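You operate a simulated robot arm through the tools that you are given. There is no shell and no other tool. Be economical: measure what you need, move in short steps, check, and stop when the job is done.

The job below is to be done with a simulated two-armed robot. You get a single attempt, and the scene is never put back.

Task
Put the bearing carton marked "21" from the blue table top on the bottom shelf of the cone rack and the bearing carton marked "24" on the shelf under the blue table. Take the spanner on the red table top and put it away on the workbench top beside the vise. The order is free.

It is judged by the outcome, as a careful person would: the job done as asked, and still so three seconds after it is handed in. It fails if anything else is knocked over, pushed out of place, dropped, spilled or broken.

Robot
Two 7-joint arms with two-finger parallel grippers on one trunk, on a base that drives. Base frame: it is fixed to the floor where the robot stands at the start and does not move with it; the origin is under the middle of the robot, x ahead of it, y to its left, z up. Lengths are in mm, angles in degrees, forces in N, time in s.
The left shoulder is at the start at [63, 196, 1179], the right one opposite. With the tool pointing down near the work surface each hand reaches from about 160 to 700 mm from the robot's upright axis, wherever it stands, measured 20 degrees to its own side. Places, roughly: bottom shelf of the cone rack [500, -700, 400]; shelf under the blue table [600, 100, 300]; spanner [1250, 250, 750]; workbench top beside the vise (17x34 cm) [-2800, -220, 860]. Payload 1.57 kg a hand.
Tool frame (each hand has its own): the origin (TCP) lies between the finger pads and is the grasp point; the fingertips stand 30 mm ahead of it; z points along the fingers, y is the line along which they close. The gripper opens to 110 mm. The fingers are 24 mm wide and 12 mm thick; the gripper's body (48 by 112 mm) begins 78 mm behind the TCP.
Orientation is that of the tool frame in the base frame, as a unit quaternion [x, y, z, w]. With the fingers straight down and closing along the base's y, the tool's x points along the base's -x, its y along +y and its z along -z.

Tools
- The arms move only by the tool arm_command. It takes "left_steps", "right_steps" or both (then of equal length, played together; a hand with none holds still); each is a list of rows, each a list of 7 numbers: the shift along the tool's x, y, z in mm, then the turn, a rotation vector about the tool's x, y, z in degrees, then the opening, from 0 (shut) to 1 (fully open). In form: [[dx, dy, dz, rx, ry, rz, claw], ...]. A call has 1 to 8 rows; each row shifts and turns the commanded pose from where the row before left it, along the tool's axes as they then stand. Rows are played at 5 a second. More than 50 mm and 8.6 degrees between two rows, or a gripper value outside its range, and nothing of the call is played. Where a pose cannot be reached the arm comes as near as it can. A force on the tool above 40 N (or 10 N above the force at the start of the call, whichever is more), or a blocked arm, ends the call early, and 0.2 s more pass. The fingers move at their own pace (about 72 mm/s each) and stop on an object; they squeeze with about 22 N. The grip force told is the motor's: it shows also when the fingers shut on nothing. Time passes only in rows, and 0.2 s behind the last, so rows that do not move let the fingers close. The reply holds the time, the measured pose of the TCP, the force on the tool along the base axes, the opening and the grip force, in the units named above and with some noise, with the torque about the TCP (base axes, N m) and any sound that the robot's microphone picked up, and new pictures: "show" is both (left out), scene, wrist or none (wrist: the cameras of the hands that moved).
- Cameras (640 x 400 px; columns grow to the right, rows downward): "scene" is now at [98.7, -9.1, 1749.2]; the picture's right is [-0.12, -0.99, -0.00], its down [-0.87, 0.11, -0.47] and it looks along [0.47, -0.06, -0.88] (base axes); focal length 280 px, centre (320, 200). "left" rides on the left gripper at [70, -16, -141] in its tool frame; the picture's right is [0.23, 0.97, 0.00], its down [-0.85, 0.20, -0.48] and it looks along [-0.47, 0.11, 0.88] (tool axes); focal length 222 px, centre (320, 200). "right" rides on the right gripper at [70, 16, -141] in its tool frame; the picture's right is [-0.23, 0.97, 0.00], its down [-0.85, -0.20, -0.48] and it looks along [-0.47, -0.11, 0.88] (tool axes); focal length 222 px, centre (320, 200). There is no depth. A picture from a camera that has moved, and an enlarged one, comes with that camera's place and axes in the base frame and with its lens.
- move_column(by): slides the trunk up (or, below 0, down) by that many mm; the arms and the scene camera ride with it, the base frame stays. It gives what a move gives, with no picture.
- drive_base(legs): drives the robot by 1 to 6 legs, each [ahead, left, turn to the left] in mm, mm and degrees, along the robot's own axes; the way and the turn of a leg run together, so that a leg with both is an arc; at most 1500 mm and 180 degrees a leg. The arms and the cameras ride along, it lands a little off, and it stops where it bumps. It gives what a move gives, and a new picture of the scene camera.
- aim_head(pan, tilt): turns the head with the scene camera to pan (to the left, within 86 degrees either way) and tilt (down, from -29 to 69), counted from straight ahead of the robot. It gives what a move gives, and a new picture of the scene camera.
- enlarge(camera, box): a new picture of the part [left, top, right, bottom] of that camera's present view, enlarged. It takes no simulated time.
- finish_job(): hands the job in; it is judged then, once.

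Work in short steps. Places have to be worked out from the pictures, the camera data and where the tool is seen: move nearer, look again, correct. Check each grasp and each placing, and mend what went wrong. You have 165 turns and 260 pictures in all, those below and enlarged ones among them. Open the grippers and draw the arms clear of the work before you hand the job in, unless the task says otherwise; then end with one line.

The tools are called after "Emit:" as a command line: name --argument value ..., lists and objects as JSON in quotes. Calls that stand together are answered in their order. arm_command: Moves the arms, as the interface text tells. Its arguments: {"type":"object","properties":{"left_steps":{"type":"array","items":{"type":"array","items":{"type":"number"}}},"right_steps":{"type":"array","items":{"type":"array","items":{"type":"number"}}},"show":{"type":"string","enum":["both","scene","wrist","none"]}},"required":[]} The other tools are called the same way: move_column (by) slides the trunk up or down; drive_base (legs) drives the base; aim_head (pan, tilt) turns the head that bears the scene camera; enlarge (camera, box) takes an enlarged picture of a part of a camera's view; finish_job () hands the job in.

At the start:

```text
time_s: 0.0
left_eef_pos: [534.6, 39.9, 1086.9]
left_tool_rot: [0.0, 1.0, 0.0, -0.001]
left_ft_force: [0.0, 1.3, -0.6]
left_ft_torque: [0.03, -0.01, 0.0]
left_finger_gap: 110.1
left_finger_force: 0.1
right_eef_pos: [338.3, -395.1, 1106.0]
right_tool_rot: [0.001, 1.0, 0.001, -0.001]
right_ft_force: [-0.5, 0.8, 0.3]
right_ft_torque: [0.03, 0.04, 0.0]
right_finger_gap: 110.3
right_finger_force: 0.1
trunk travel left (down, up): [-775.0, 215.0]
robot x, y, heading: [-0.0, -1.6, 0.3]
head pan, tilt: [-7.1, 61.6]
```

scene: 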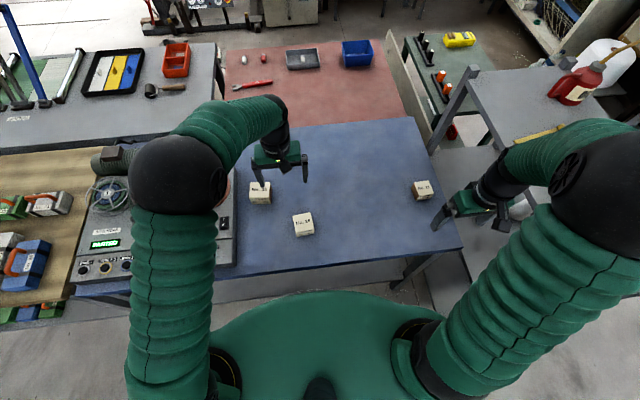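
right: 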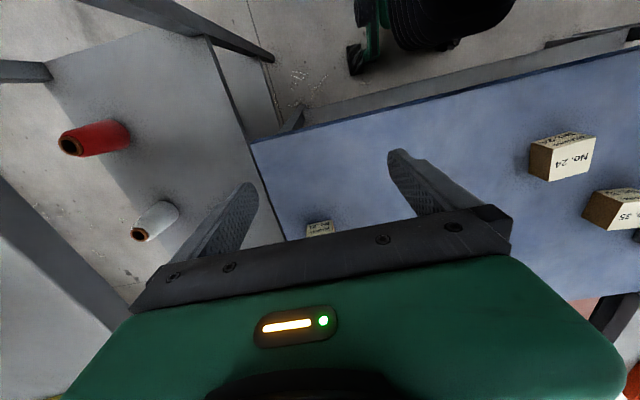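
left: 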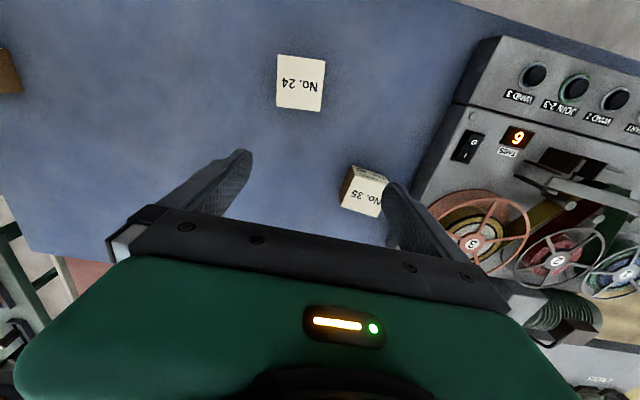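

I see three cartons on the blue table; 24 and 35 are readable, the third is on the right. I enlarge to confirm labels and get positions.

Emit:
enlarge --camera "scene" --box '[230, 140, 470, 290]'

Emit:
aim_head --pan -50 --tilt 45

```text
2.67 times, centred on (350, 215) of scene
camera zoom: at [98.7, -9.1, 1749.2], right [-0.12, -0.99, 0.0], down [-0.87, 0.11, -0.47], along [0.47, -0.06, -0.88], focal length 746 px, centre (240, 160)
```

zoom: 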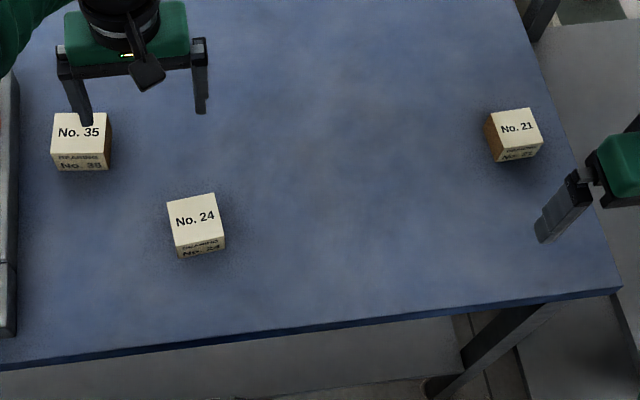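

```text
time_s: 1.1
left_eef_pos: [534.1, 41.5, 1088.4]
left_tool_rot: [-0.001, 1.0, 0.0, 0.0]
left_ft_force: [-0.2, 0.1, -0.2]
left_ft_torque: [0.0, 0.03, -0.01]
left_finger_gap: 110.1
left_finger_force: 0.1
right_eef_pos: [336.7, -394.7, 1107.2]
right_tool_rot: [0.0, 1.0, 0.0, -0.001]
right_ft_force: [0.5, 0.4, 0.4]
right_ft_torque: [-0.03, -0.02, 0.0]
right_finger_gap: 110.1
right_finger_force: 0.1
trunk travel left (down, up): [-775.0, 215.0]
robot x, y, heading: [-0.7, -0.3, 0.1]
head pan, tilt: [-50.0, 45.0]
camera scene: at [86.7, -63.4, 1770.5], right [-0.77, -0.64, 0.0], down [-0.46, 0.54, -0.71], along [0.45, -0.54, -0.71], focal length 280 px, centre (320, 200)
```

scene: 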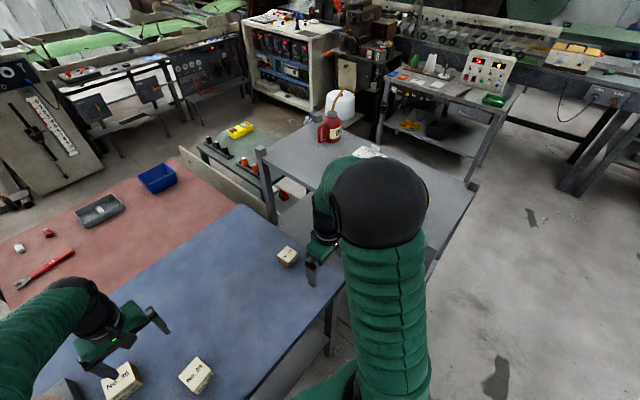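

Carton 21 is the right one, at roughly (540,-425), with its top around z 870-920. I move the right hand over it for a closer view.

Emit:
arm_command --right_steps '[[-45, -5, 0, 0, 0, 0, 1], [-45, -5, 0, 0, 0, 0, 1], [-45, -5, 0, 0, 0, 0, 1], [-45, -5, 0, 0, 0, 0, 1], [0, 0, 0, 0, 0, 0, 1]]' --show "wrist"

Emit:
aim_head --pan -40 --tilt 62

```text
time_s: 2.3
left_eef_pos: [535.0, 41.1, 1087.5]
left_tool_rot: [0.0, 1.0, 0.0, 0.0]
left_ft_force: [-0.6, 0.9, -0.5]
left_ft_torque: [-0.03, 0.0, 0.0]
left_finger_gap: 109.9
left_finger_force: 0.0
right_eef_pos: [517.6, -414.3, 1107.3]
right_tool_rot: [0.0, 1.0, 0.0, 0.0]
right_ft_force: [-0.1, 0.6, 0.2]
right_ft_torque: [-0.05, 0.0, -0.01]
right_finger_gap: 110.4
right_finger_force: 0.0
trunk travel left (down, up): [-775.0, 215.0]
robot x, y, heading: [-0.7, -1.5, -0.2]
head pan, tilt: [-50.0, 45.0]
camera right: at [447.7, -397.6, 1247.1], right [0.23, 0.97, 0.0], down [0.86, -0.2, 0.48], along [0.47, -0.11, -0.88], focal length 222 px, centre (320, 200)
```

right: 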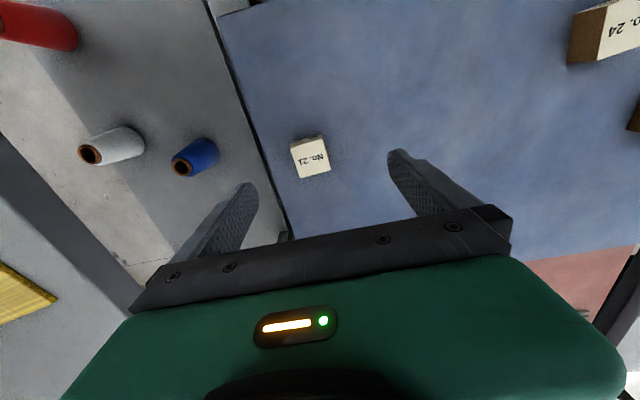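

```text
time_s: 3.1
left_eef_pos: [534.1, 41.4, 1087.6]
left_tool_rot: [0.0, 1.0, 0.0, 0.0]
left_ft_force: [0.4, 0.1, -0.5]
left_ft_torque: [0.01, 0.01, 0.02]
left_finger_gap: 109.8
left_finger_force: 0.1
right_eef_pos: [517.1, -414.9, 1106.0]
right_tool_rot: [0.0, 1.0, 0.0, 0.0]
right_ft_force: [-0.2, 0.9, 0.3]
right_ft_torque: [0.02, 0.02, 0.02]
right_finger_gap: 110.2
right_finger_force: 0.1
trunk travel left (down, up): [-775.0, 215.0]
robot x, y, heading: [2.8, 1.3, 0.0]
head pan, tilt: [-40.0, 62.0]
camera scene: at [83.8, -42.7, 1748.8], right [-0.64, -0.77, 0.0], down [-0.68, 0.57, -0.47], along [0.36, -0.3, -0.88], focal length 280 px, centre (320, 200)
```

scene: 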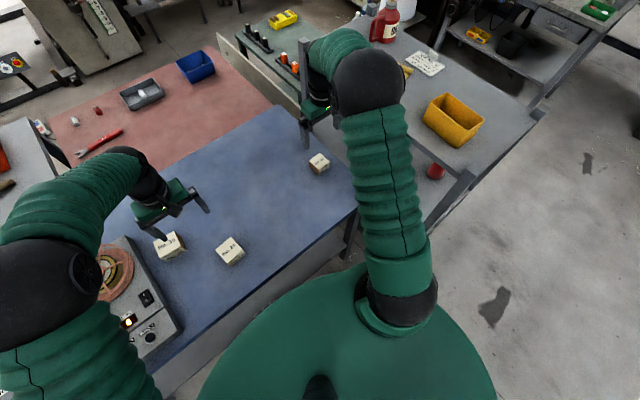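

Carton 21's top appears at about (565,-441,862). I enlarge to get its yaw.

Emit:
enlarge --camera "right" --box '[250, 110, 370, 200]'

```text
4.44 times, centred on (310, 155) of right
camera zoom: at [446.9, -397.8, 1247.3], right [0.23, 0.97, 0.0], down [0.85, -0.2, 0.48], along [0.47, -0.11, -0.88], focal length 987 px, centre (364, 400)
```

zoom: 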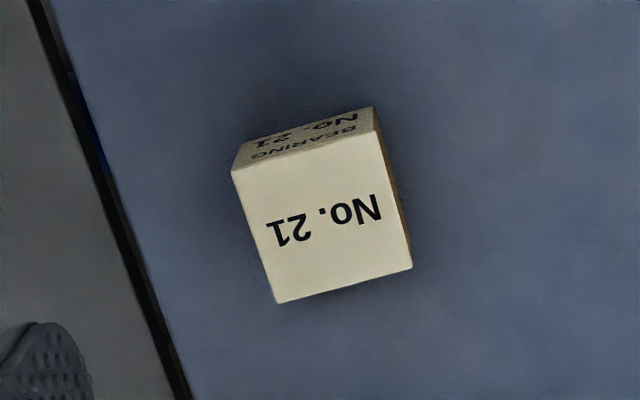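

Recomputing: carton 21 is about 58 mm square, centred at (569,-443), with its top at ~862, yaw +3° and height ~48. I align above it, go most of the way down, and check.

Emit:
arm_command --right_steps '[[-26, -14, 0, 0, 0, -3, 1], [-26, -14, 0, 0, 0, 0, 1], [0, 0, 45, 0, 0, 0, 1], [0, 0, 45, 0, 0, 0, 1], [0, 0, 45, 0, 0, 0, 1], [0, 0, 0, 0, 0, 0, 1]]'

```text
time_s: 4.5
left_eef_pos: [532.9, 41.6, 1087.2]
left_tool_rot: [0.0, 1.0, 0.001, 0.0]
left_ft_force: [0.2, 0.8, 0.2]
left_ft_torque: [-0.01, 0.01, 0.04]
left_finger_gap: 109.9
left_finger_force: 0.1
right_eef_pos: [569.0, -441.6, 971.0]
right_tool_rot: [-0.025, 1.0, 0.002, 0.001]
right_ft_force: [0.1, 0.0, -0.5]
right_ft_torque: [-0.01, -0.03, 0.02]
right_finger_gap: 110.1
right_finger_force: 0.0
trunk travel left (down, up): [-775.0, 215.0]
robot x, y, heading: [0.2, 1.7, -0.1]
head pan, tilt: [-40.0, 62.0]
camera scene: at [84.4, -43.7, 1748.7], right [-0.64, -0.77, 0.0], down [-0.68, 0.57, -0.47], along [0.36, -0.3, -0.88], focal length 280 px, centre (320, 200)
camera right: at [498.8, -428.0, 1112.1], right [0.18, 0.98, 0.0], down [0.86, -0.16, 0.48], along [0.47, -0.08, -0.88], focal length 222 px, centre (320, 200)
```

scene: 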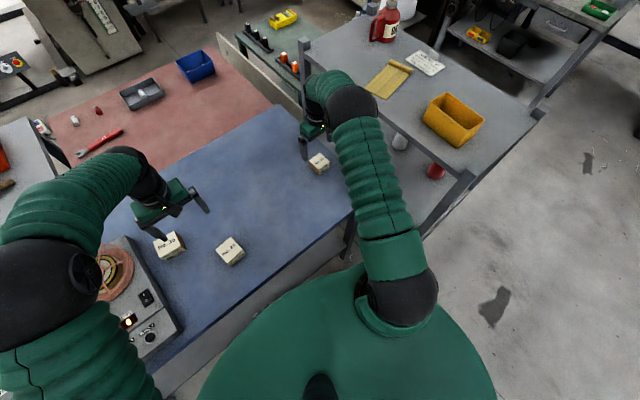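
right: 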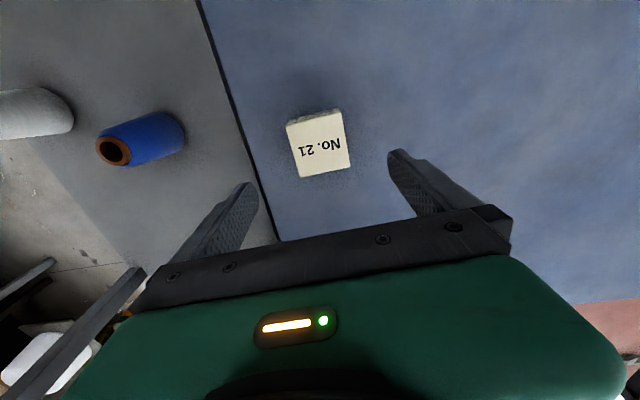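

Aligned approximately (estimated 5-9 mm too far in x). I descend 60 mm and back off 4 mm, then look.

Emit:
arm_command --right_steps '[[3, 0, 30, 0, 0, 0, 1], [2, 0, 30, 0, 0, 0, 1], [0, 0, 0, 0, 0, 0, 1]]' --show "wrist"

Emit:
enlarge --camera "scene" --box '[280, 110, 360, 190]'

```text
time_s: 5.3
left_eef_pos: [532.3, 40.4, 1088.7]
left_tool_rot: [0.0, 1.0, -0.001, 0.0]
left_ft_force: [-0.8, -0.3, -0.6]
left_ft_torque: [0.03, -0.04, -0.01]
left_finger_gap: 110.0
left_finger_force: 0.1
right_eef_pos: [563.0, -443.1, 909.9]
right_tool_rot: [-0.026, 1.0, 0.0, 0.001]
right_ft_force: [-0.3, -0.7, -0.4]
right_ft_torque: [-0.02, -0.02, 0.03]
right_finger_gap: 110.0
right_finger_force: 0.2
trunk travel left (down, up): [-775.0, 215.0]
robot x, y, heading: [1.2, -0.2, -0.2]
head pan, tilt: [-40.0, 62.0]
camera right: at [493.3, -429.5, 1050.8], right [0.18, 0.98, 0.0], down [0.86, -0.16, 0.48], along [0.47, -0.08, -0.88], focal length 222 px, centre (320, 200)
```

right: 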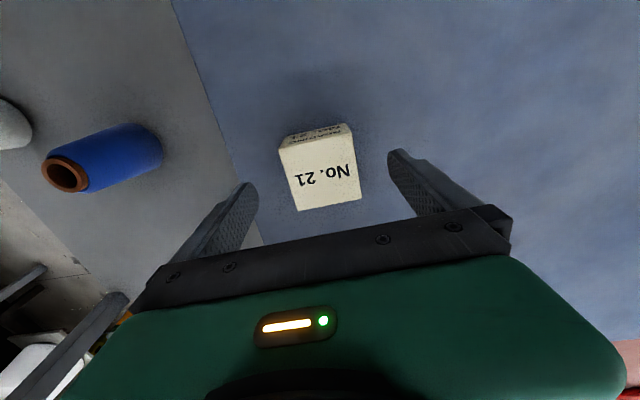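

```text
5.00 times, centred on (320, 150) of scene
camera zoom: at [84.3, -43.8, 1748.7], right [-0.64, -0.77, 0.0], down [-0.68, 0.57, -0.47], along [0.36, -0.3, -0.88], focal length 1399 px, centre (320, 450)
```

zoom: 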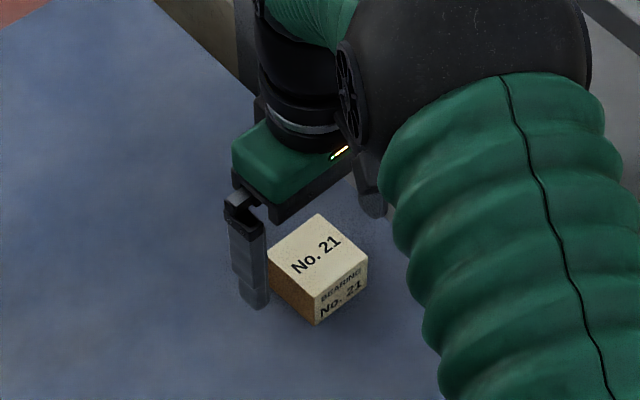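

Centred well. I descend to TCP z≈862 and close.

Emit:
arm_command --right_steps '[[-3, 0, 25, 0, 0, 0, 1], [0, 0, 23, 0, 0, 0, 1], [0, 0, 0, 0, 0, 0, 1]]' --show "wrist"

Emit:
enlarge --camera "scene" --box '[280, 110, 360, 190]'

```text
time_s: 5.8
left_eef_pos: [531.7, 42.7, 1088.6]
left_tool_rot: [-0.001, 1.0, -0.001, 0.002]
left_ft_force: [-0.8, 0.3, -0.2]
left_ft_torque: [0.0, -0.01, 0.0]
left_finger_gap: 109.9
left_finger_force: 0.0
right_eef_pos: [565.3, -440.6, 881.3]
right_tool_rot: [-0.027, 1.0, 0.0, 0.001]
right_ft_force: [-0.4, 0.2, -0.2]
right_ft_torque: [0.0, -0.05, -0.02]
right_finger_gap: 110.2
right_finger_force: 0.0
trunk travel left (down, up): [-775.0, 215.0]
robot x, y, heading: [-0.2, -2.6, 0.1]
head pan, tilt: [-40.0, 62.0]
stopped in row 2 (right hand): the force on the tool passed its limit at 133 N (the readings are from after the stop); the commanded pose is now the measured one
camera right: at [495.6, -427.5, 1021.6], right [0.18, 0.98, 0.0], down [0.86, -0.16, 0.48], along [0.47, -0.08, -0.88], focal length 222 px, centre (320, 200)
```

right: 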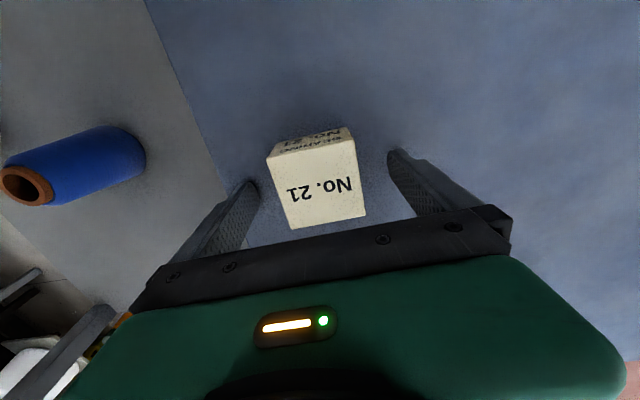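

```text
5.00 times, centred on (320, 150) of scene
camera zoom: at [82.2, -40.7, 1748.9], right [-0.64, -0.77, 0.0], down [-0.68, 0.57, -0.47], along [0.36, -0.3, -0.88], focal length 1399 px, centre (320, 450)
```

zoom: 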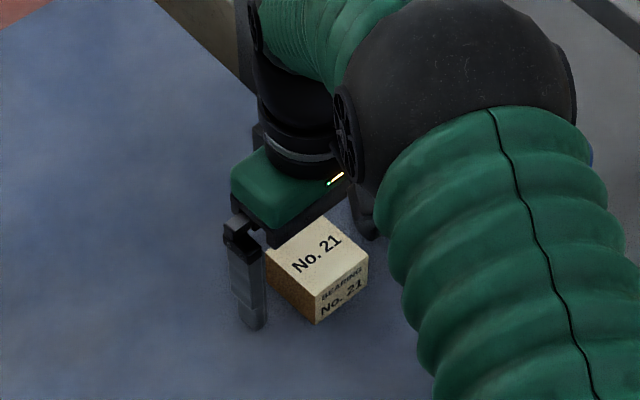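

Fingertips touched the table, so the table top is ~851. I rise 8 mm and close.

Emit:
arm_command --right_steps '[[0, 0, -8, 0, 0, 0, 1], [0, 0, 0, 0, 0, 0, 0.3], [0, 0, 0, 0, 0, 0, 0.3], [0, 0, 0, 0, 0, 0, 0.3], [0, 0, 0, 0, 0, 0, 0.3]]' --show "wrist"

```text
time_s: 7.0
left_eef_pos: [532.3, 40.7, 1088.7]
left_tool_rot: [0.0, 1.0, -0.001, 0.001]
left_ft_force: [0.3, -0.2, 0.2]
left_ft_torque: [0.0, -0.02, -0.02]
left_finger_gap: 109.8
left_finger_force: 0.1
right_eef_pos: [566.6, -440.7, 889.1]
right_tool_rot: [-0.026, 1.0, 0.001, -0.001]
right_ft_force: [-1.0, 2.3, 4.5]
right_ft_torque: [0.01, 0.03, 0.03]
right_finger_gap: 55.5
right_finger_force: 21.9
trunk travel left (down, up): [-775.0, 215.0]
robot x, y, heading: [-0.7, -1.4, -0.2]
head pan, tilt: [-40.0, 62.0]
camera right: at [496.7, -427.2, 1029.0], right [0.18, 0.98, 0.0], down [0.86, -0.16, 0.48], along [0.47, -0.08, -0.88], focal length 222 px, centre (320, 200)
```

right: 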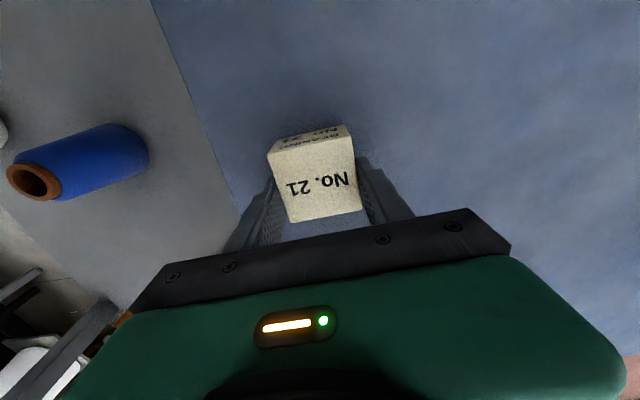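

Carton 21 is gripped. I lift it 80 mm, and meanwhile shift the left hand over carton 24 (about (480,0)).

Emit:
arm_command --right_steps '[[0, 0, -40, 0, 0, 0, 0.3], [0, 0, -40, 0, 0, 0, 0.3], [0, 0, -40, 0, 0, 0, 0.3], [0, 0, 0, 0, 0, 0, 0.3]]' --left_steps '[[26, -20, 0, 0, 0, 0, 1], [26, -20, 30, 0, 0, 0, 1], [0, 0, 40, 0, 0, 0, 1], [0, 0, 0, 0, 0, 0, 1]]' --show "wrist"

Emit:
enlarge --camera "left" --box '[240, 80, 400, 200]'

```text
time_s: 8.0
left_eef_pos: [481.1, 1.5, 1016.5]
left_tool_rot: [0.0, 1.0, 0.0, 0.001]
left_ft_force: [0.2, -0.4, -0.5]
left_ft_torque: [-0.02, -0.03, 0.04]
left_finger_gap: 110.1
left_finger_force: 0.1
right_eef_pos: [568.6, -441.0, 1005.9]
right_tool_rot: [-0.026, 1.0, 0.0, -0.001]
right_ft_force: [-0.1, 0.1, -1.3]
right_ft_torque: [0.0, -0.04, 0.0]
right_finger_gap: 55.5
right_finger_force: 22.6
trunk travel left (down, up): [-775.0, 215.0]
robot x, y, heading: [2.0, 0.8, 0.1]
head pan, tilt: [-40.0, 62.0]
camera right: at [498.6, -427.9, 1147.2], right [0.18, 0.98, 0.0], down [0.86, -0.15, 0.48], along [0.47, -0.08, -0.88], focal length 222 px, centre (320, 200)
camera left: at [411.4, -16.7, 1158.2], right [-0.23, 0.97, 0.0], down [0.85, 0.2, 0.48], along [0.47, 0.11, -0.88], focal length 222 px, centre (320, 200)
```

right: 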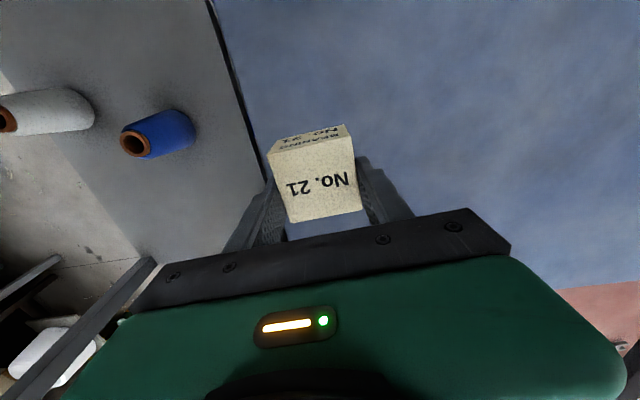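
left: 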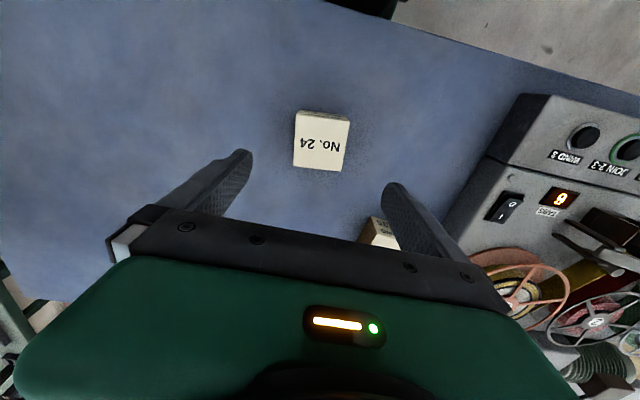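

```text
3.33 times, centred on (320, 140) of left
camera zoom: at [411.4, -16.7, 1158.2], right [-0.23, 0.97, 0.0], down [0.85, 0.2, 0.48], along [0.47, 0.11, -0.88], focal length 740 px, centre (320, 400)
```

zoom: 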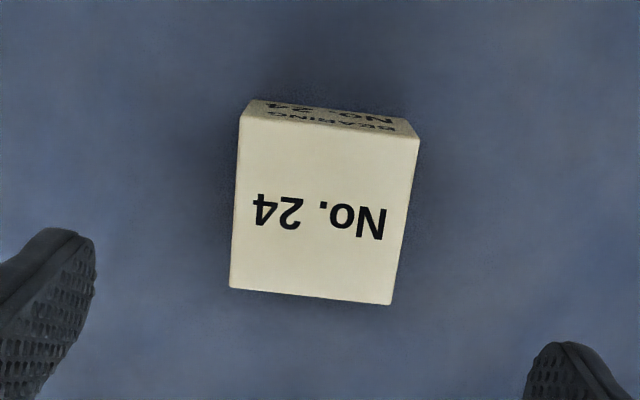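

Carton 24 is at (478,-1), yaw +7°. I align and descend the left hand to z≈890, then close.

Emit:
arm_command --left_steps '[[3, -2, 30, 0, 0, -7, 1], [0, 0, 40, 0, 0, 0, 1], [0, 0, 40, 0, 0, 0, 1], [0, 0, 16, 0, 0, 0, 1], [0, 0, 0, 0, 0, 0, 0.3], [0, 0, 0, 0, 0, 0, 0.3], [0, 0, 0, 0, 0, 0, 0.3], [0, 0, 0, 0, 0, 0, 0.3]]' --show "wrist"

```text
time_s: 9.8
left_eef_pos: [479.4, -1.5, 892.2]
left_tool_rot: [-0.061, 0.998, 0.0, 0.0]
left_ft_force: [0.6, -0.1, -0.2]
left_ft_torque: [0.0, 0.01, 0.01]
left_finger_gap: 61.8
left_finger_force: 21.7
right_eef_pos: [570.0, -441.8, 1006.2]
right_tool_rot: [-0.026, 1.0, 0.001, 0.0]
right_ft_force: [-0.3, -0.2, -0.8]
right_ft_torque: [0.0, -0.01, -0.01]
right_finger_gap: 55.3
right_finger_force: 22.5
trunk travel left (down, up): [-775.0, 215.0]
robot x, y, heading: [2.7, 0.2, -0.2]
head pan, tilt: [-40.0, 62.0]
camera left: at [412.3, -27.7, 1034.0], right [-0.34, 0.94, 0.0], down [0.82, 0.3, 0.48], along [0.45, 0.17, -0.88], focal length 222 px, centre (320, 200)
```

left: 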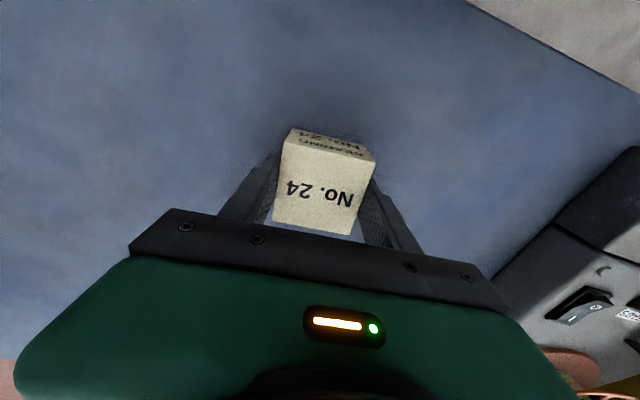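

Carton 24 is gripped (62 mm). I lift it, then drive back to look at both shelves from a distance.

Emit:
arm_command --left_steps '[[0, 0, -40, 0, 0, 0, 0.3], [0, 0, -40, 0, 0, 0, 0.3], [0, 0, -35, 0, 0, 0, 0.3], [0, 0, 0, 0, 0, 0, 0.3]]' --show "none"

Emit:
drive_base --legs '[[-700, 0, 0]]'

Emit:
aim_head --pan -25 --tilt 35

```text
time_s: 10.8
left_eef_pos: [477.4, -1.7, 1007.2]
left_tool_rot: [-0.061, 0.998, 0.0, -0.001]
left_ft_force: [-0.4, -0.1, -2.4]
left_ft_torque: [0.0, 0.0, 0.02]
left_finger_gap: 61.6
left_finger_force: 22.0
right_eef_pos: [568.6, -440.2, 1006.5]
right_tool_rot: [-0.026, 1.0, 0.001, -0.001]
right_ft_force: [-0.9, 0.2, -1.4]
right_ft_torque: [0.01, 0.0, 0.04]
right_finger_gap: 55.6
right_finger_force: 21.9
trunk travel left (down, up): [-775.0, 215.0]
robot x, y, heading: [-3.8, -0.5, 0.0]
head pan, tilt: [-40.0, 62.0]
```

```text
time_s: 14.7
left_eef_pos: [-230.1, -0.4, 1006.6]
left_tool_rot: [-0.062, 0.998, 0.0, 0.0]
left_ft_force: [-0.2, 0.4, -1.7]
left_ft_torque: [0.0, -0.03, -0.01]
left_finger_gap: 61.6
left_finger_force: 22.6
right_eef_pos: [-139.3, -441.5, 1004.6]
right_tool_rot: [-0.026, 1.0, 0.001, -0.001]
right_ft_force: [0.1, -0.5, -1.9]
right_ft_torque: [0.0, -0.04, -0.01]
right_finger_gap: 55.6
right_finger_force: 22.2
trunk travel left (down, up): [-775.0, 215.0]
robot x, y, heading: [-712.1, -2.4, -0.1]
head pan, tilt: [-40.0, 62.0]
camera scene: at [-622.7, -44.2, 1748.5], right [-0.64, -0.77, 0.0], down [-0.68, 0.57, -0.47], along [0.36, -0.3, -0.89], focal length 280 px, centre (320, 200)
```

scene: 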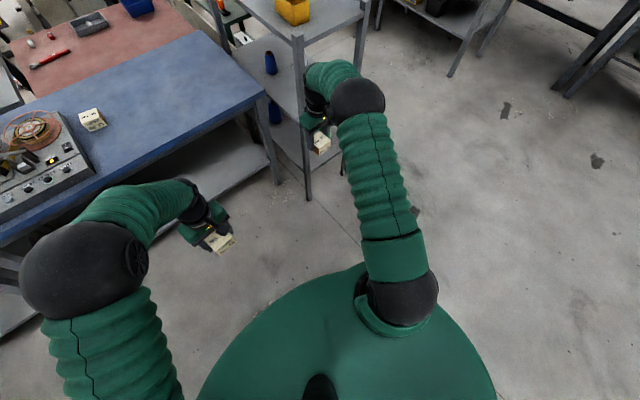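

```text
time_s: 15.6
left_eef_pos: [-233.2, 0.1, 1007.9]
left_tool_rot: [-0.062, 0.998, 0.0, 0.002]
left_ft_force: [-0.5, -0.1, -2.8]
left_ft_torque: [0.03, -0.03, 0.03]
left_finger_gap: 61.3
left_finger_force: 22.0
right_eef_pos: [-143.8, -440.9, 1008.2]
right_tool_rot: [-0.028, 1.0, 0.0, 0.001]
right_ft_force: [-0.7, 0.7, -0.3]
right_ft_torque: [-0.01, -0.01, 0.01]
right_finger_gap: 55.4
right_finger_force: 21.9
trunk travel left (down, up): [-775.0, 215.0]
robot x, y, heading: [-708.2, 1.1, 0.1]
head pan, tilt: [-25.0, 35.0]
camera scene: at [-595.0, -40.0, 1785.1], right [-0.42, -0.91, 0.0], down [-0.52, 0.24, -0.82], along [0.74, -0.34, -0.58], focal length 280 px, centre (320, 200)
```

scene: 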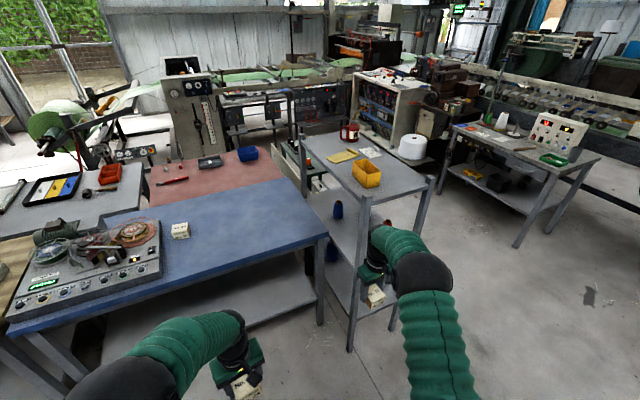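

The rack has several levels, with cones on them. I lower the trunk 450 mm to look into the shelves.

Emit:
move_column --by -450

Emit:
aim_head --pan -32 --tilt 32

```text
refused: -450 is not a number from -400 to 400
```

```text
time_s: 16.3
left_eef_pos: [-234.8, 0.4, 1008.5]
left_tool_rot: [-0.062, 0.998, 0.0, 0.002]
left_ft_force: [-0.1, 0.3, -2.1]
left_ft_torque: [0.0, -0.01, 0.01]
left_finger_gap: 61.8
left_finger_force: 21.5
right_eef_pos: [-143.3, -441.2, 1008.5]
right_tool_rot: [-0.027, 1.0, 0.001, 0.001]
right_ft_force: [0.0, 0.3, -1.4]
right_ft_torque: [0.01, 0.01, -0.01]
right_finger_gap: 55.6
right_finger_force: 22.2
trunk travel left (down, up): [-775.0, 215.0]
robot x, y, heading: [-710.0, 0.7, 0.2]
head pan, tilt: [-32.0, 32.0]
camera scene: at [-598.2, -50.1, 1789.8], right [-0.53, -0.85, 0.0], down [-0.45, 0.28, -0.85], along [0.72, -0.45, -0.53], focal length 280 px, centre (320, 200)
```

scene: 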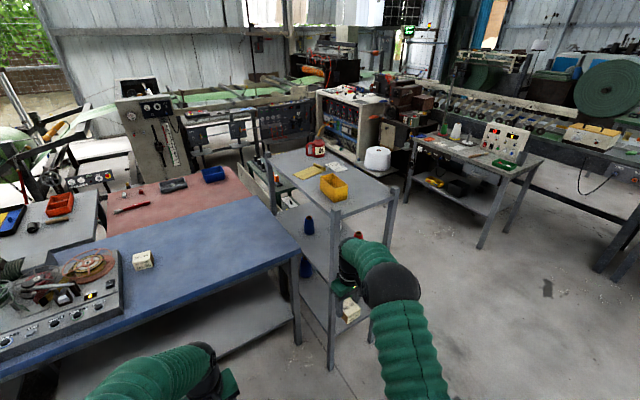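

Lowering the trunk in allowed increments.

Emit:
move_column --by -400

Emit:
aim_head --pan -30 --tilt 28

```text
time_s: 20.1
left_eef_pos: [-234.2, 0.6, 607.8]
left_tool_rot: [-0.062, 0.998, 0.0, 0.003]
left_ft_force: [-0.1, 0.6, -2.8]
left_ft_torque: [-0.01, 0.01, 0.0]
left_finger_gap: 61.7
left_finger_force: 22.1
right_eef_pos: [-143.5, -439.5, 608.5]
right_tool_rot: [-0.027, 1.0, 0.0, 0.001]
right_ft_force: [-0.2, -0.4, -1.3]
right_ft_torque: [0.02, 0.0, -0.02]
right_finger_gap: 55.6
right_finger_force: 22.1
trunk travel left (down, up): [-375.0, 615.0]
robot x, y, heading: [-709.5, 1.3, 0.1]
head pan, tilt: [-32.0, 32.0]
```

```text
time_s: 20.8
left_eef_pos: [-234.4, 0.8, 607.6]
left_tool_rot: [-0.061, 0.998, 0.0, 0.002]
left_ft_force: [0.3, 0.5, -1.8]
left_ft_torque: [0.07, -0.03, 0.02]
left_finger_gap: 61.7
left_finger_force: 21.8
right_eef_pos: [-143.1, -440.2, 607.5]
right_tool_rot: [-0.027, 1.0, 0.001, 0.001]
right_ft_force: [-0.3, -0.4, -2.2]
right_ft_torque: [-0.03, 0.0, -0.01]
right_finger_gap: 55.6
right_finger_force: 21.6
trunk travel left (down, up): [-375.0, 615.0]
robot x, y, heading: [-709.8, 1.9, -0.1]
head pan, tilt: [-30.0, 28.0]
camera scene: at [-596.2, -47.5, 1396.0], right [-0.5, -0.87, 0.0], down [-0.41, 0.24, -0.88], along [0.76, -0.44, -0.47], focal length 280 px, centre (320, 200)
```

scene: 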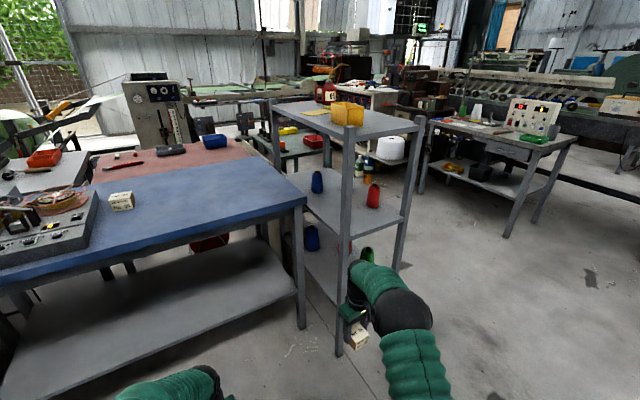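

The rack's three levels are clear; the bottom shelf holds a blue and a green cone. I enlarge it.

Emit:
enlarge --camera "scene" --box '[260, 150, 440, 370]'

Emit:
enlarge --camera "scene" --box '[0, 160, 320, 400]'

```text
1.82 times, centred on (350, 260) of scene
camera zoom: at [-596.2, -47.5, 1396.0], right [-0.5, -0.87, 0.0], down [-0.41, 0.24, -0.88], along [0.76, -0.44, -0.47], focal length 509 px, centre (266, 91)
```

zoom: 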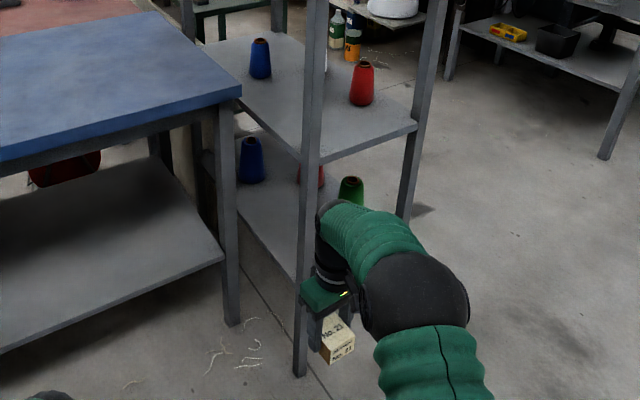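

```text
1.67 times, centred on (160, 280) of scene
camera zoom: at [-596.2, -47.5, 1396.0], right [-0.5, -0.87, 0.0], down [-0.41, 0.24, -0.88], along [0.76, -0.44, -0.47], focal length 466 px, centre (587, 67)
```

zoom: 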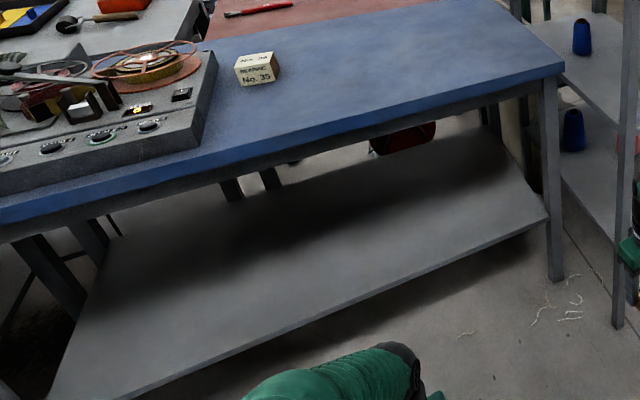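

The shelf under the blue table is empty and open at the front (z≈300, front edge x≈380). I'll place 24 there first, top-down. The rack's bottom level is low, so 21 needs a tilted regrip later. I retract and raise the right hand first.

Emit:
arm_command --right_steps '[[45, 8, -30, 0, 0, 0, 0.3], [45, 8, -30, 0, 0, 0, 0.3], [45, 8, -30, 0, 0, 0, 0.3], [45, 8, -30, 0, 0, 0, 0.3], [45, 8, -30, 0, 0, 0, 0.3], [45, 8, -30, 0, 0, 0, 0.3], [20, 0, -30, 0, 0, 0, 0.3], [0, 0, 0, 0, 0, 0, 0.3]]' --show "none"

Emit:
move_column --by -240

Emit:
drive_base --legs '[[350, 120, 0]]'

Emit:
aim_head --pan 15 --tilt 30

```text
refused: row 1 steps farther than a row can; nothing moved
```

```text
time_s: 23.3
left_eef_pos: [-235.6, 0.6, 368.3]
left_tool_rot: [-0.062, 0.998, 0.0, 0.002]
left_ft_force: [-0.6, 0.5, -2.6]
left_ft_torque: [0.0, -0.04, -0.04]
left_finger_gap: 61.7
left_finger_force: 22.0
right_eef_pos: [-143.7, -440.1, 369.1]
right_tool_rot: [-0.027, 1.0, -0.001, 0.001]
right_ft_force: [-0.1, -0.2, -1.3]
right_ft_torque: [0.02, -0.02, -0.01]
right_finger_gap: 55.1
right_finger_force: 22.1
trunk travel left (down, up): [-135.0, 855.0]
robot x, y, heading: [-708.4, 1.7, 0.1]
head pan, tilt: [-30.0, 28.0]
```

```text
time_s: 25.6
left_eef_pos: [112.5, 123.1, 368.1]
left_tool_rot: [-0.062, 0.998, 0.0, 0.003]
left_ft_force: [-0.1, 0.6, -2.8]
left_ft_torque: [-0.03, 0.01, 0.0]
left_finger_gap: 61.7
left_finger_force: 22.2
right_eef_pos: [203.9, -318.2, 367.2]
right_tool_rot: [-0.028, 1.0, 0.0, 0.001]
right_ft_force: [-0.9, -1.2, -1.5]
right_ft_torque: [-0.02, -0.02, 0.0]
right_finger_gap: 55.2
right_finger_force: 21.9
trunk travel left (down, up): [-135.0, 855.0]
robot x, y, heading: [-362.7, 123.3, -0.0]
head pan, tilt: [-30.0, 28.0]
camera scene: at [-249.7, 74.8, 1156.0], right [-0.5, -0.87, 0.0], down [-0.41, 0.24, -0.88], along [0.76, -0.44, -0.47], focal length 280 px, centre (320, 200)
```

scene: 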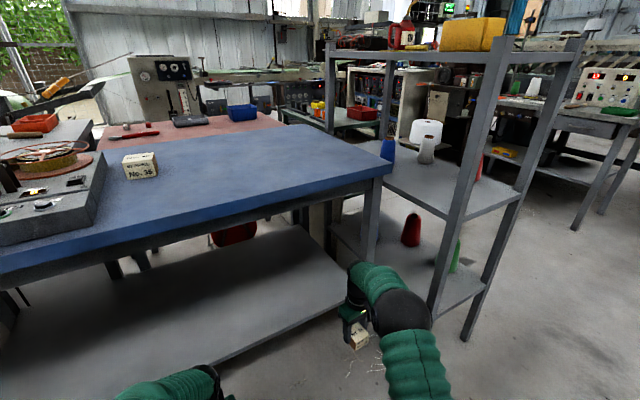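

```text
time_s: 26.8
left_eef_pos: [111.6, 123.4, 368.1]
left_tool_rot: [-0.062, 0.998, -0.001, 0.003]
left_ft_force: [0.1, 0.9, -2.5]
left_ft_torque: [-0.01, 0.01, 0.01]
left_finger_gap: 61.4
left_finger_force: 21.6
right_eef_pos: [204.9, -317.0, 370.0]
right_tool_rot: [-0.027, 1.0, 0.0, 0.002]
right_ft_force: [-0.1, -0.8, -1.5]
right_ft_torque: [0.01, 0.01, 0.0]
right_finger_gap: 55.2
right_finger_force: 21.9
trunk travel left (down, up): [-135.0, 855.0]
robot x, y, heading: [-364.7, 119.7, 0.0]
head pan, tilt: [15.0, 30.0]
camera scene: at [-241.7, 144.2, 1153.0], right [0.26, -0.97, 0.0], down [-0.49, -0.13, -0.86], along [0.83, 0.23, -0.5], focal length 280 px, centre (320, 200)
```

scene: 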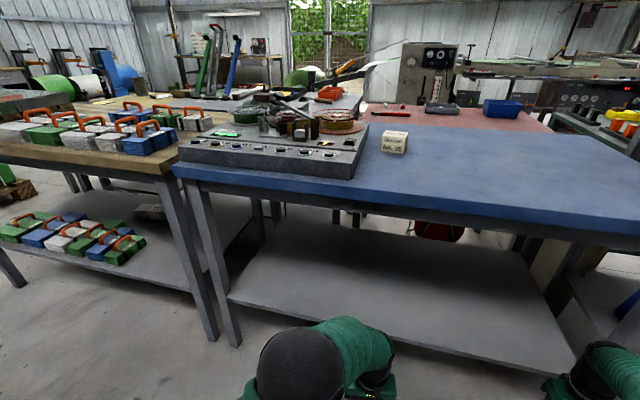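

Nothing was touched. I retract and raise the right hand with smaller steps.

Emit:
arm_command --right_steps '[[35, 5, -30, 0, 0, 0, 0.3], [35, 5, -30, 0, 0, 0, 0.3], [35, 5, -30, 0, 0, 0, 0.3], [35, 5, -30, 0, 0, 0, 0.3], [35, 5, -30, 0, 0, 0, 0.3], [35, 5, -30, 0, 0, 0, 0.3], [35, 5, -30, 0, 0, 0, 0.3], [35, 5, 0, 0, 0, 0, 0.3]]' --show "none"

Emit:
aim_head --pan 0 --tilt 40

```text
time_s: 28.6
left_eef_pos: [111.5, 123.8, 369.2]
left_tool_rot: [-0.061, 0.998, 0.0, 0.003]
left_ft_force: [-0.9, 0.3, -2.8]
left_ft_torque: [0.04, 0.0, -0.03]
left_finger_gap: 61.5
left_finger_force: 21.8
right_eef_pos: [-79.7, -291.0, 577.3]
right_tool_rot: [-0.027, 1.0, 0.0, 0.001]
right_ft_force: [0.3, 0.6, -1.4]
right_ft_torque: [-0.01, 0.03, -0.03]
right_finger_gap: 55.6
right_finger_force: 21.5
trunk travel left (down, up): [-135.0, 855.0]
robot x, y, heading: [-362.9, 122.1, 0.0]
head pan, tilt: [15.0, 30.0]
```

```text
time_s: 29.3
left_eef_pos: [112.0, 123.4, 369.3]
left_tool_rot: [-0.062, 0.998, 0.0, 0.003]
left_ft_force: [0.5, 0.6, -2.2]
left_ft_torque: [0.0, 0.03, -0.01]
left_finger_gap: 61.6
left_finger_force: 22.0
right_eef_pos: [-78.8, -292.1, 577.6]
right_tool_rot: [-0.028, 1.0, 0.0, 0.001]
right_ft_force: [0.4, -0.6, -2.2]
right_ft_torque: [0.0, 0.0, 0.0]
right_finger_gap: 55.6
right_finger_force: 22.1
trunk travel left (down, up): [-135.0, 855.0]
robot x, y, heading: [-360.8, 120.2, 0.1]
head pan, tilt: [0.0, 40.0]
camera scene: at [-245.4, 121.3, 1137.8], right [0.0, -1.0, 0.0], down [-0.64, 0.0, -0.77], along [0.77, 0.0, -0.64], focal length 280 px, centre (320, 200)
```

scene: 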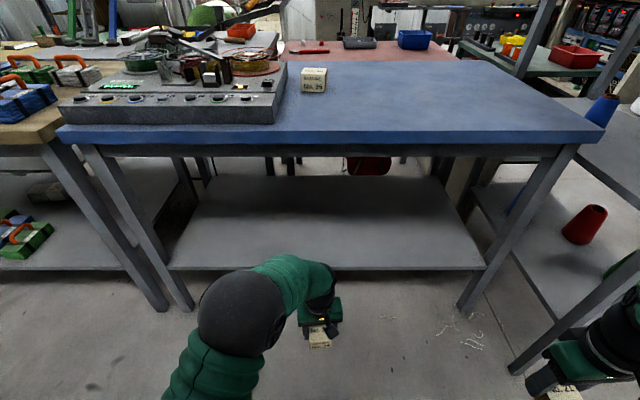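

I extend the left arm 140 mm forward so the elbow stays lower and outside the table, then check.

Emit:
arm_command --left_steps '[[-35, 4, 0, 0, 0, 0, 0.3], [-35, 4, 0, 0, 0, 0, 0.3], [-35, 4, 0, 0, 0, 0, 0.3], [-35, 4, 0, 0, 0, 0, 0.3], [0, 0, 0, 0, 0, 0, 0.3]]' --show "scene"

```text
time_s: 30.5
left_eef_pos: [248.3, 155.9, 369.4]
left_tool_rot: [-0.062, 0.998, -0.001, 0.002]
left_ft_force: [-0.4, -0.7, -2.1]
left_ft_torque: [0.0, -0.04, 0.0]
left_finger_gap: 61.5
left_finger_force: 22.2
right_eef_pos: [-79.2, -291.8, 578.3]
right_tool_rot: [-0.027, 1.0, 0.0, 0.002]
right_ft_force: [0.5, 0.1, -1.5]
right_ft_torque: [-0.01, 0.02, -0.02]
right_finger_gap: 55.5
right_finger_force: 21.9
trunk travel left (down, up): [-135.0, 855.0]
robot x, y, heading: [-363.6, 119.7, -0.1]
head pan, tilt: [0.0, 40.0]
camera scene: at [-244.8, 121.5, 1137.7], right [0.0, -1.0, 0.0], down [-0.64, 0.0, -0.76], along [0.76, 0.0, -0.64], focal length 280 px, centre (320, 200)
```

scene: 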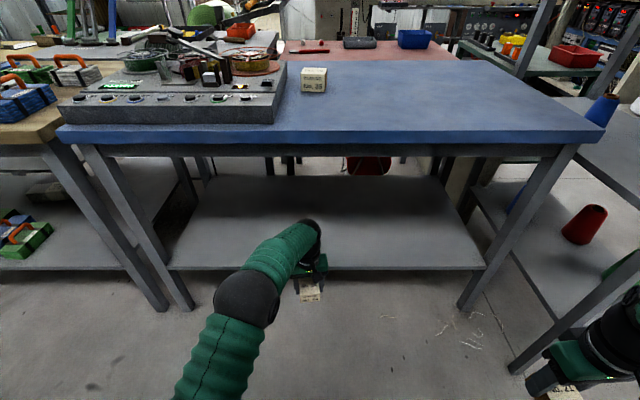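

Elbow is low and outside. I raise 50 mm for shelf clearance, then drive in 210 mm.

Emit:
move_column --by 50

Emit:
drive_base --legs '[[210, 0, 0]]'

Emit:
arm_command --left_steps '[[0, 0, 0, 0, 0, 0, 0.3]]' --show "wrist"

```text
time_s: 31.4
left_eef_pos: [249.6, 155.4, 419.2]
left_tool_rot: [-0.062, 0.998, 0.0, 0.002]
left_ft_force: [-0.6, 0.0, -3.0]
left_ft_torque: [-0.01, -0.02, 0.03]
left_finger_gap: 61.8
left_finger_force: 21.4
right_eef_pos: [-78.4, -290.7, 628.0]
right_tool_rot: [-0.027, 1.0, 0.0, 0.002]
right_ft_force: [0.4, -0.3, -1.6]
right_ft_torque: [0.04, -0.02, -0.01]
right_finger_gap: 55.5
right_finger_force: 22.1
trunk travel left (down, up): [-185.0, 805.0]
robot x, y, heading: [-362.2, 119.9, 0.1]
head pan, tilt: [0.0, 40.0]
```

```text
time_s: 33.1
left_eef_pos: [457.5, 154.4, 418.5]
left_tool_rot: [-0.061, 0.998, -0.002, 0.002]
left_ft_force: [-0.6, -0.4, -2.6]
left_ft_torque: [-0.02, -0.02, 0.03]
left_finger_gap: 61.8
left_finger_force: 22.6
right_eef_pos: [129.4, -292.9, 628.0]
right_tool_rot: [-0.027, 1.0, 0.0, 0.001]
right_ft_force: [-0.9, -0.2, -1.4]
right_ft_torque: [-0.05, 0.01, -0.03]
right_finger_gap: 55.4
right_finger_force: 21.7
trunk travel left (down, up): [-185.0, 805.0]
robot x, y, heading: [-159.2, 120.4, 0.0]
head pan, tilt: [0.0, 40.0]
camera scene: at [-36.1, 121.1, 1187.6], right [0.0, -1.0, 0.0], down [-0.65, 0.0, -0.76], along [0.76, 0.0, -0.65], focal length 280 px, centre (320, 200)
```

scene: 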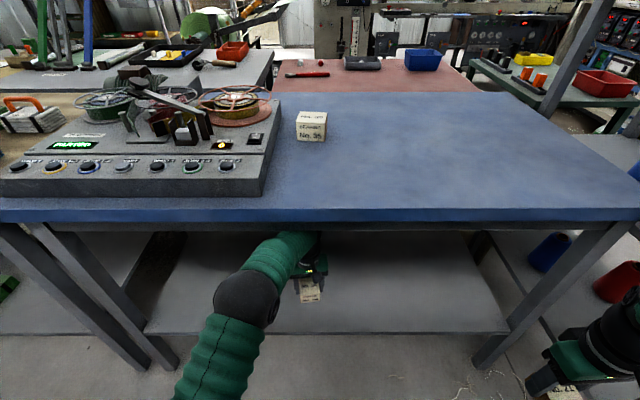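

```text
time_s: 33.5
left_eef_pos: [456.3, 155.2, 420.1]
left_tool_rot: [-0.061, 0.998, 0.0, 0.002]
left_ft_force: [-0.3, -0.3, -1.6]
left_ft_torque: [0.0, -0.01, 0.0]
left_finger_gap: 61.6
left_finger_force: 22.5
right_eef_pos: [127.4, -290.6, 627.4]
right_tool_rot: [-0.027, 1.0, 0.0, 0.001]
right_ft_force: [-0.7, 0.4, -2.1]
right_ft_torque: [-0.01, -0.03, -0.01]
right_finger_gap: 55.8
right_finger_force: 22.2
trunk travel left (down, up): [-185.0, 805.0]
robot x, y, heading: [-156.8, 125.9, -0.2]
head pan, tilt: [0.0, 40.0]
camera left: at [389.1, 129.8, 561.5], right [-0.34, 0.94, 0.0], down [0.82, 0.3, 0.48], along [0.45, 0.16, -0.88], focal length 222 px, centre (320, 200)
```

left: 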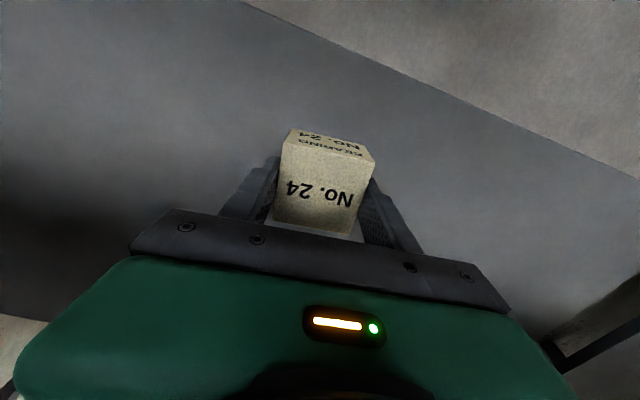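

The carton is above the shelf, inside the front edge. I descend by small rows until contact.

Emit:
arm_command --left_steps '[[0, 0, 15, 0, 0, 0, 0.3], [0, 0, 15, 0, 0, 0, 0.3], [0, 0, 8, 0, 0, 0, 0.3], [0, 0, 6, 0, 0, 0, 0.3], [0, 0, 6, 0, 0, 0, 0.3], [0, 0, 6, 0, 0, 0, 0.3], [0, 0, 6, 0, 0, 0, 0.3]]' --show "none"

```text
time_s: 35.1
left_eef_pos: [456.4, 153.5, 362.0]
left_tool_rot: [-0.061, 0.998, -0.001, 0.005]
left_ft_force: [-5.1, 1.7, 20.1]
left_ft_torque: [0.2, 0.31, -0.03]
left_finger_gap: 61.9
left_finger_force: 22.5
right_eef_pos: [126.8, -291.4, 629.6]
right_tool_rot: [-0.026, 1.0, 0.0, 0.004]
right_ft_force: [0.1, 0.3, -2.4]
right_ft_torque: [0.04, -0.04, 0.01]
right_finger_gap: 55.4
right_finger_force: 22.4
trunk travel left (down, up): [-185.0, 805.0]
robot x, y, heading: [-153.9, 122.1, -0.1]
head pan, tilt: [0.0, 40.0]
```

Contact (20 N up) at TCP 362, so the carton stands on the shelf. I release and rise.

Emit:
arm_command --left_steps '[[0, 0, 0, 0, 0, 0, 1], [0, 0, 0, 0, 0, 0, 1], [0, 0, 0, 0, 0, 0, 1], [0, 0, -30, 0, 0, 0, 1], [0, 0, -30, 0, 0, 0, 1], [0, 0, 0, 0, 0, 0, 1]]'

```text
time_s: 36.5
left_eef_pos: [454.1, 152.9, 418.8]
left_tool_rot: [-0.061, 0.998, 0.0, 0.002]
left_ft_force: [0.1, 0.1, 0.4]
left_ft_torque: [0.0, 0.02, -0.01]
left_finger_gap: 109.8
left_finger_force: 0.1
right_eef_pos: [128.1, -291.3, 628.7]
right_tool_rot: [-0.026, 1.0, 0.0, 0.003]
right_ft_force: [-1.0, 0.9, -1.8]
right_ft_torque: [-0.03, -0.03, 0.0]
right_finger_gap: 55.5
right_finger_force: 21.8
trunk travel left (down, up): [-185.0, 805.0]
robot x, y, heading: [-157.4, 123.0, -0.2]
head pan, tilt: [0.0, 40.0]
camera scene: at [-37.3, 121.2, 1187.7], right [0.0, -1.0, 0.0], down [-0.64, 0.0, -0.76], along [0.76, 0.0, -0.64], focal length 280 px, centre (320, 200)
camera left: at [387.4, 127.8, 560.5], right [-0.34, 0.94, 0.0], down [0.82, 0.3, 0.48], along [0.45, 0.16, -0.88], focal length 222 px, centre (320, 200)
```

scene: 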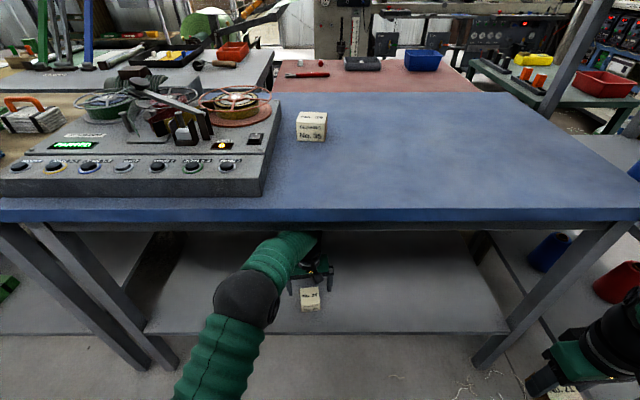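
left: 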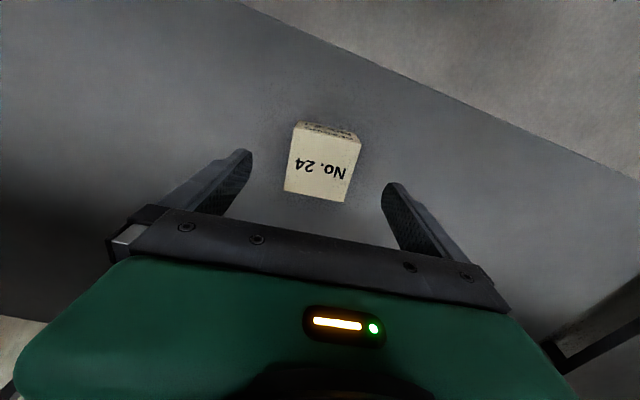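

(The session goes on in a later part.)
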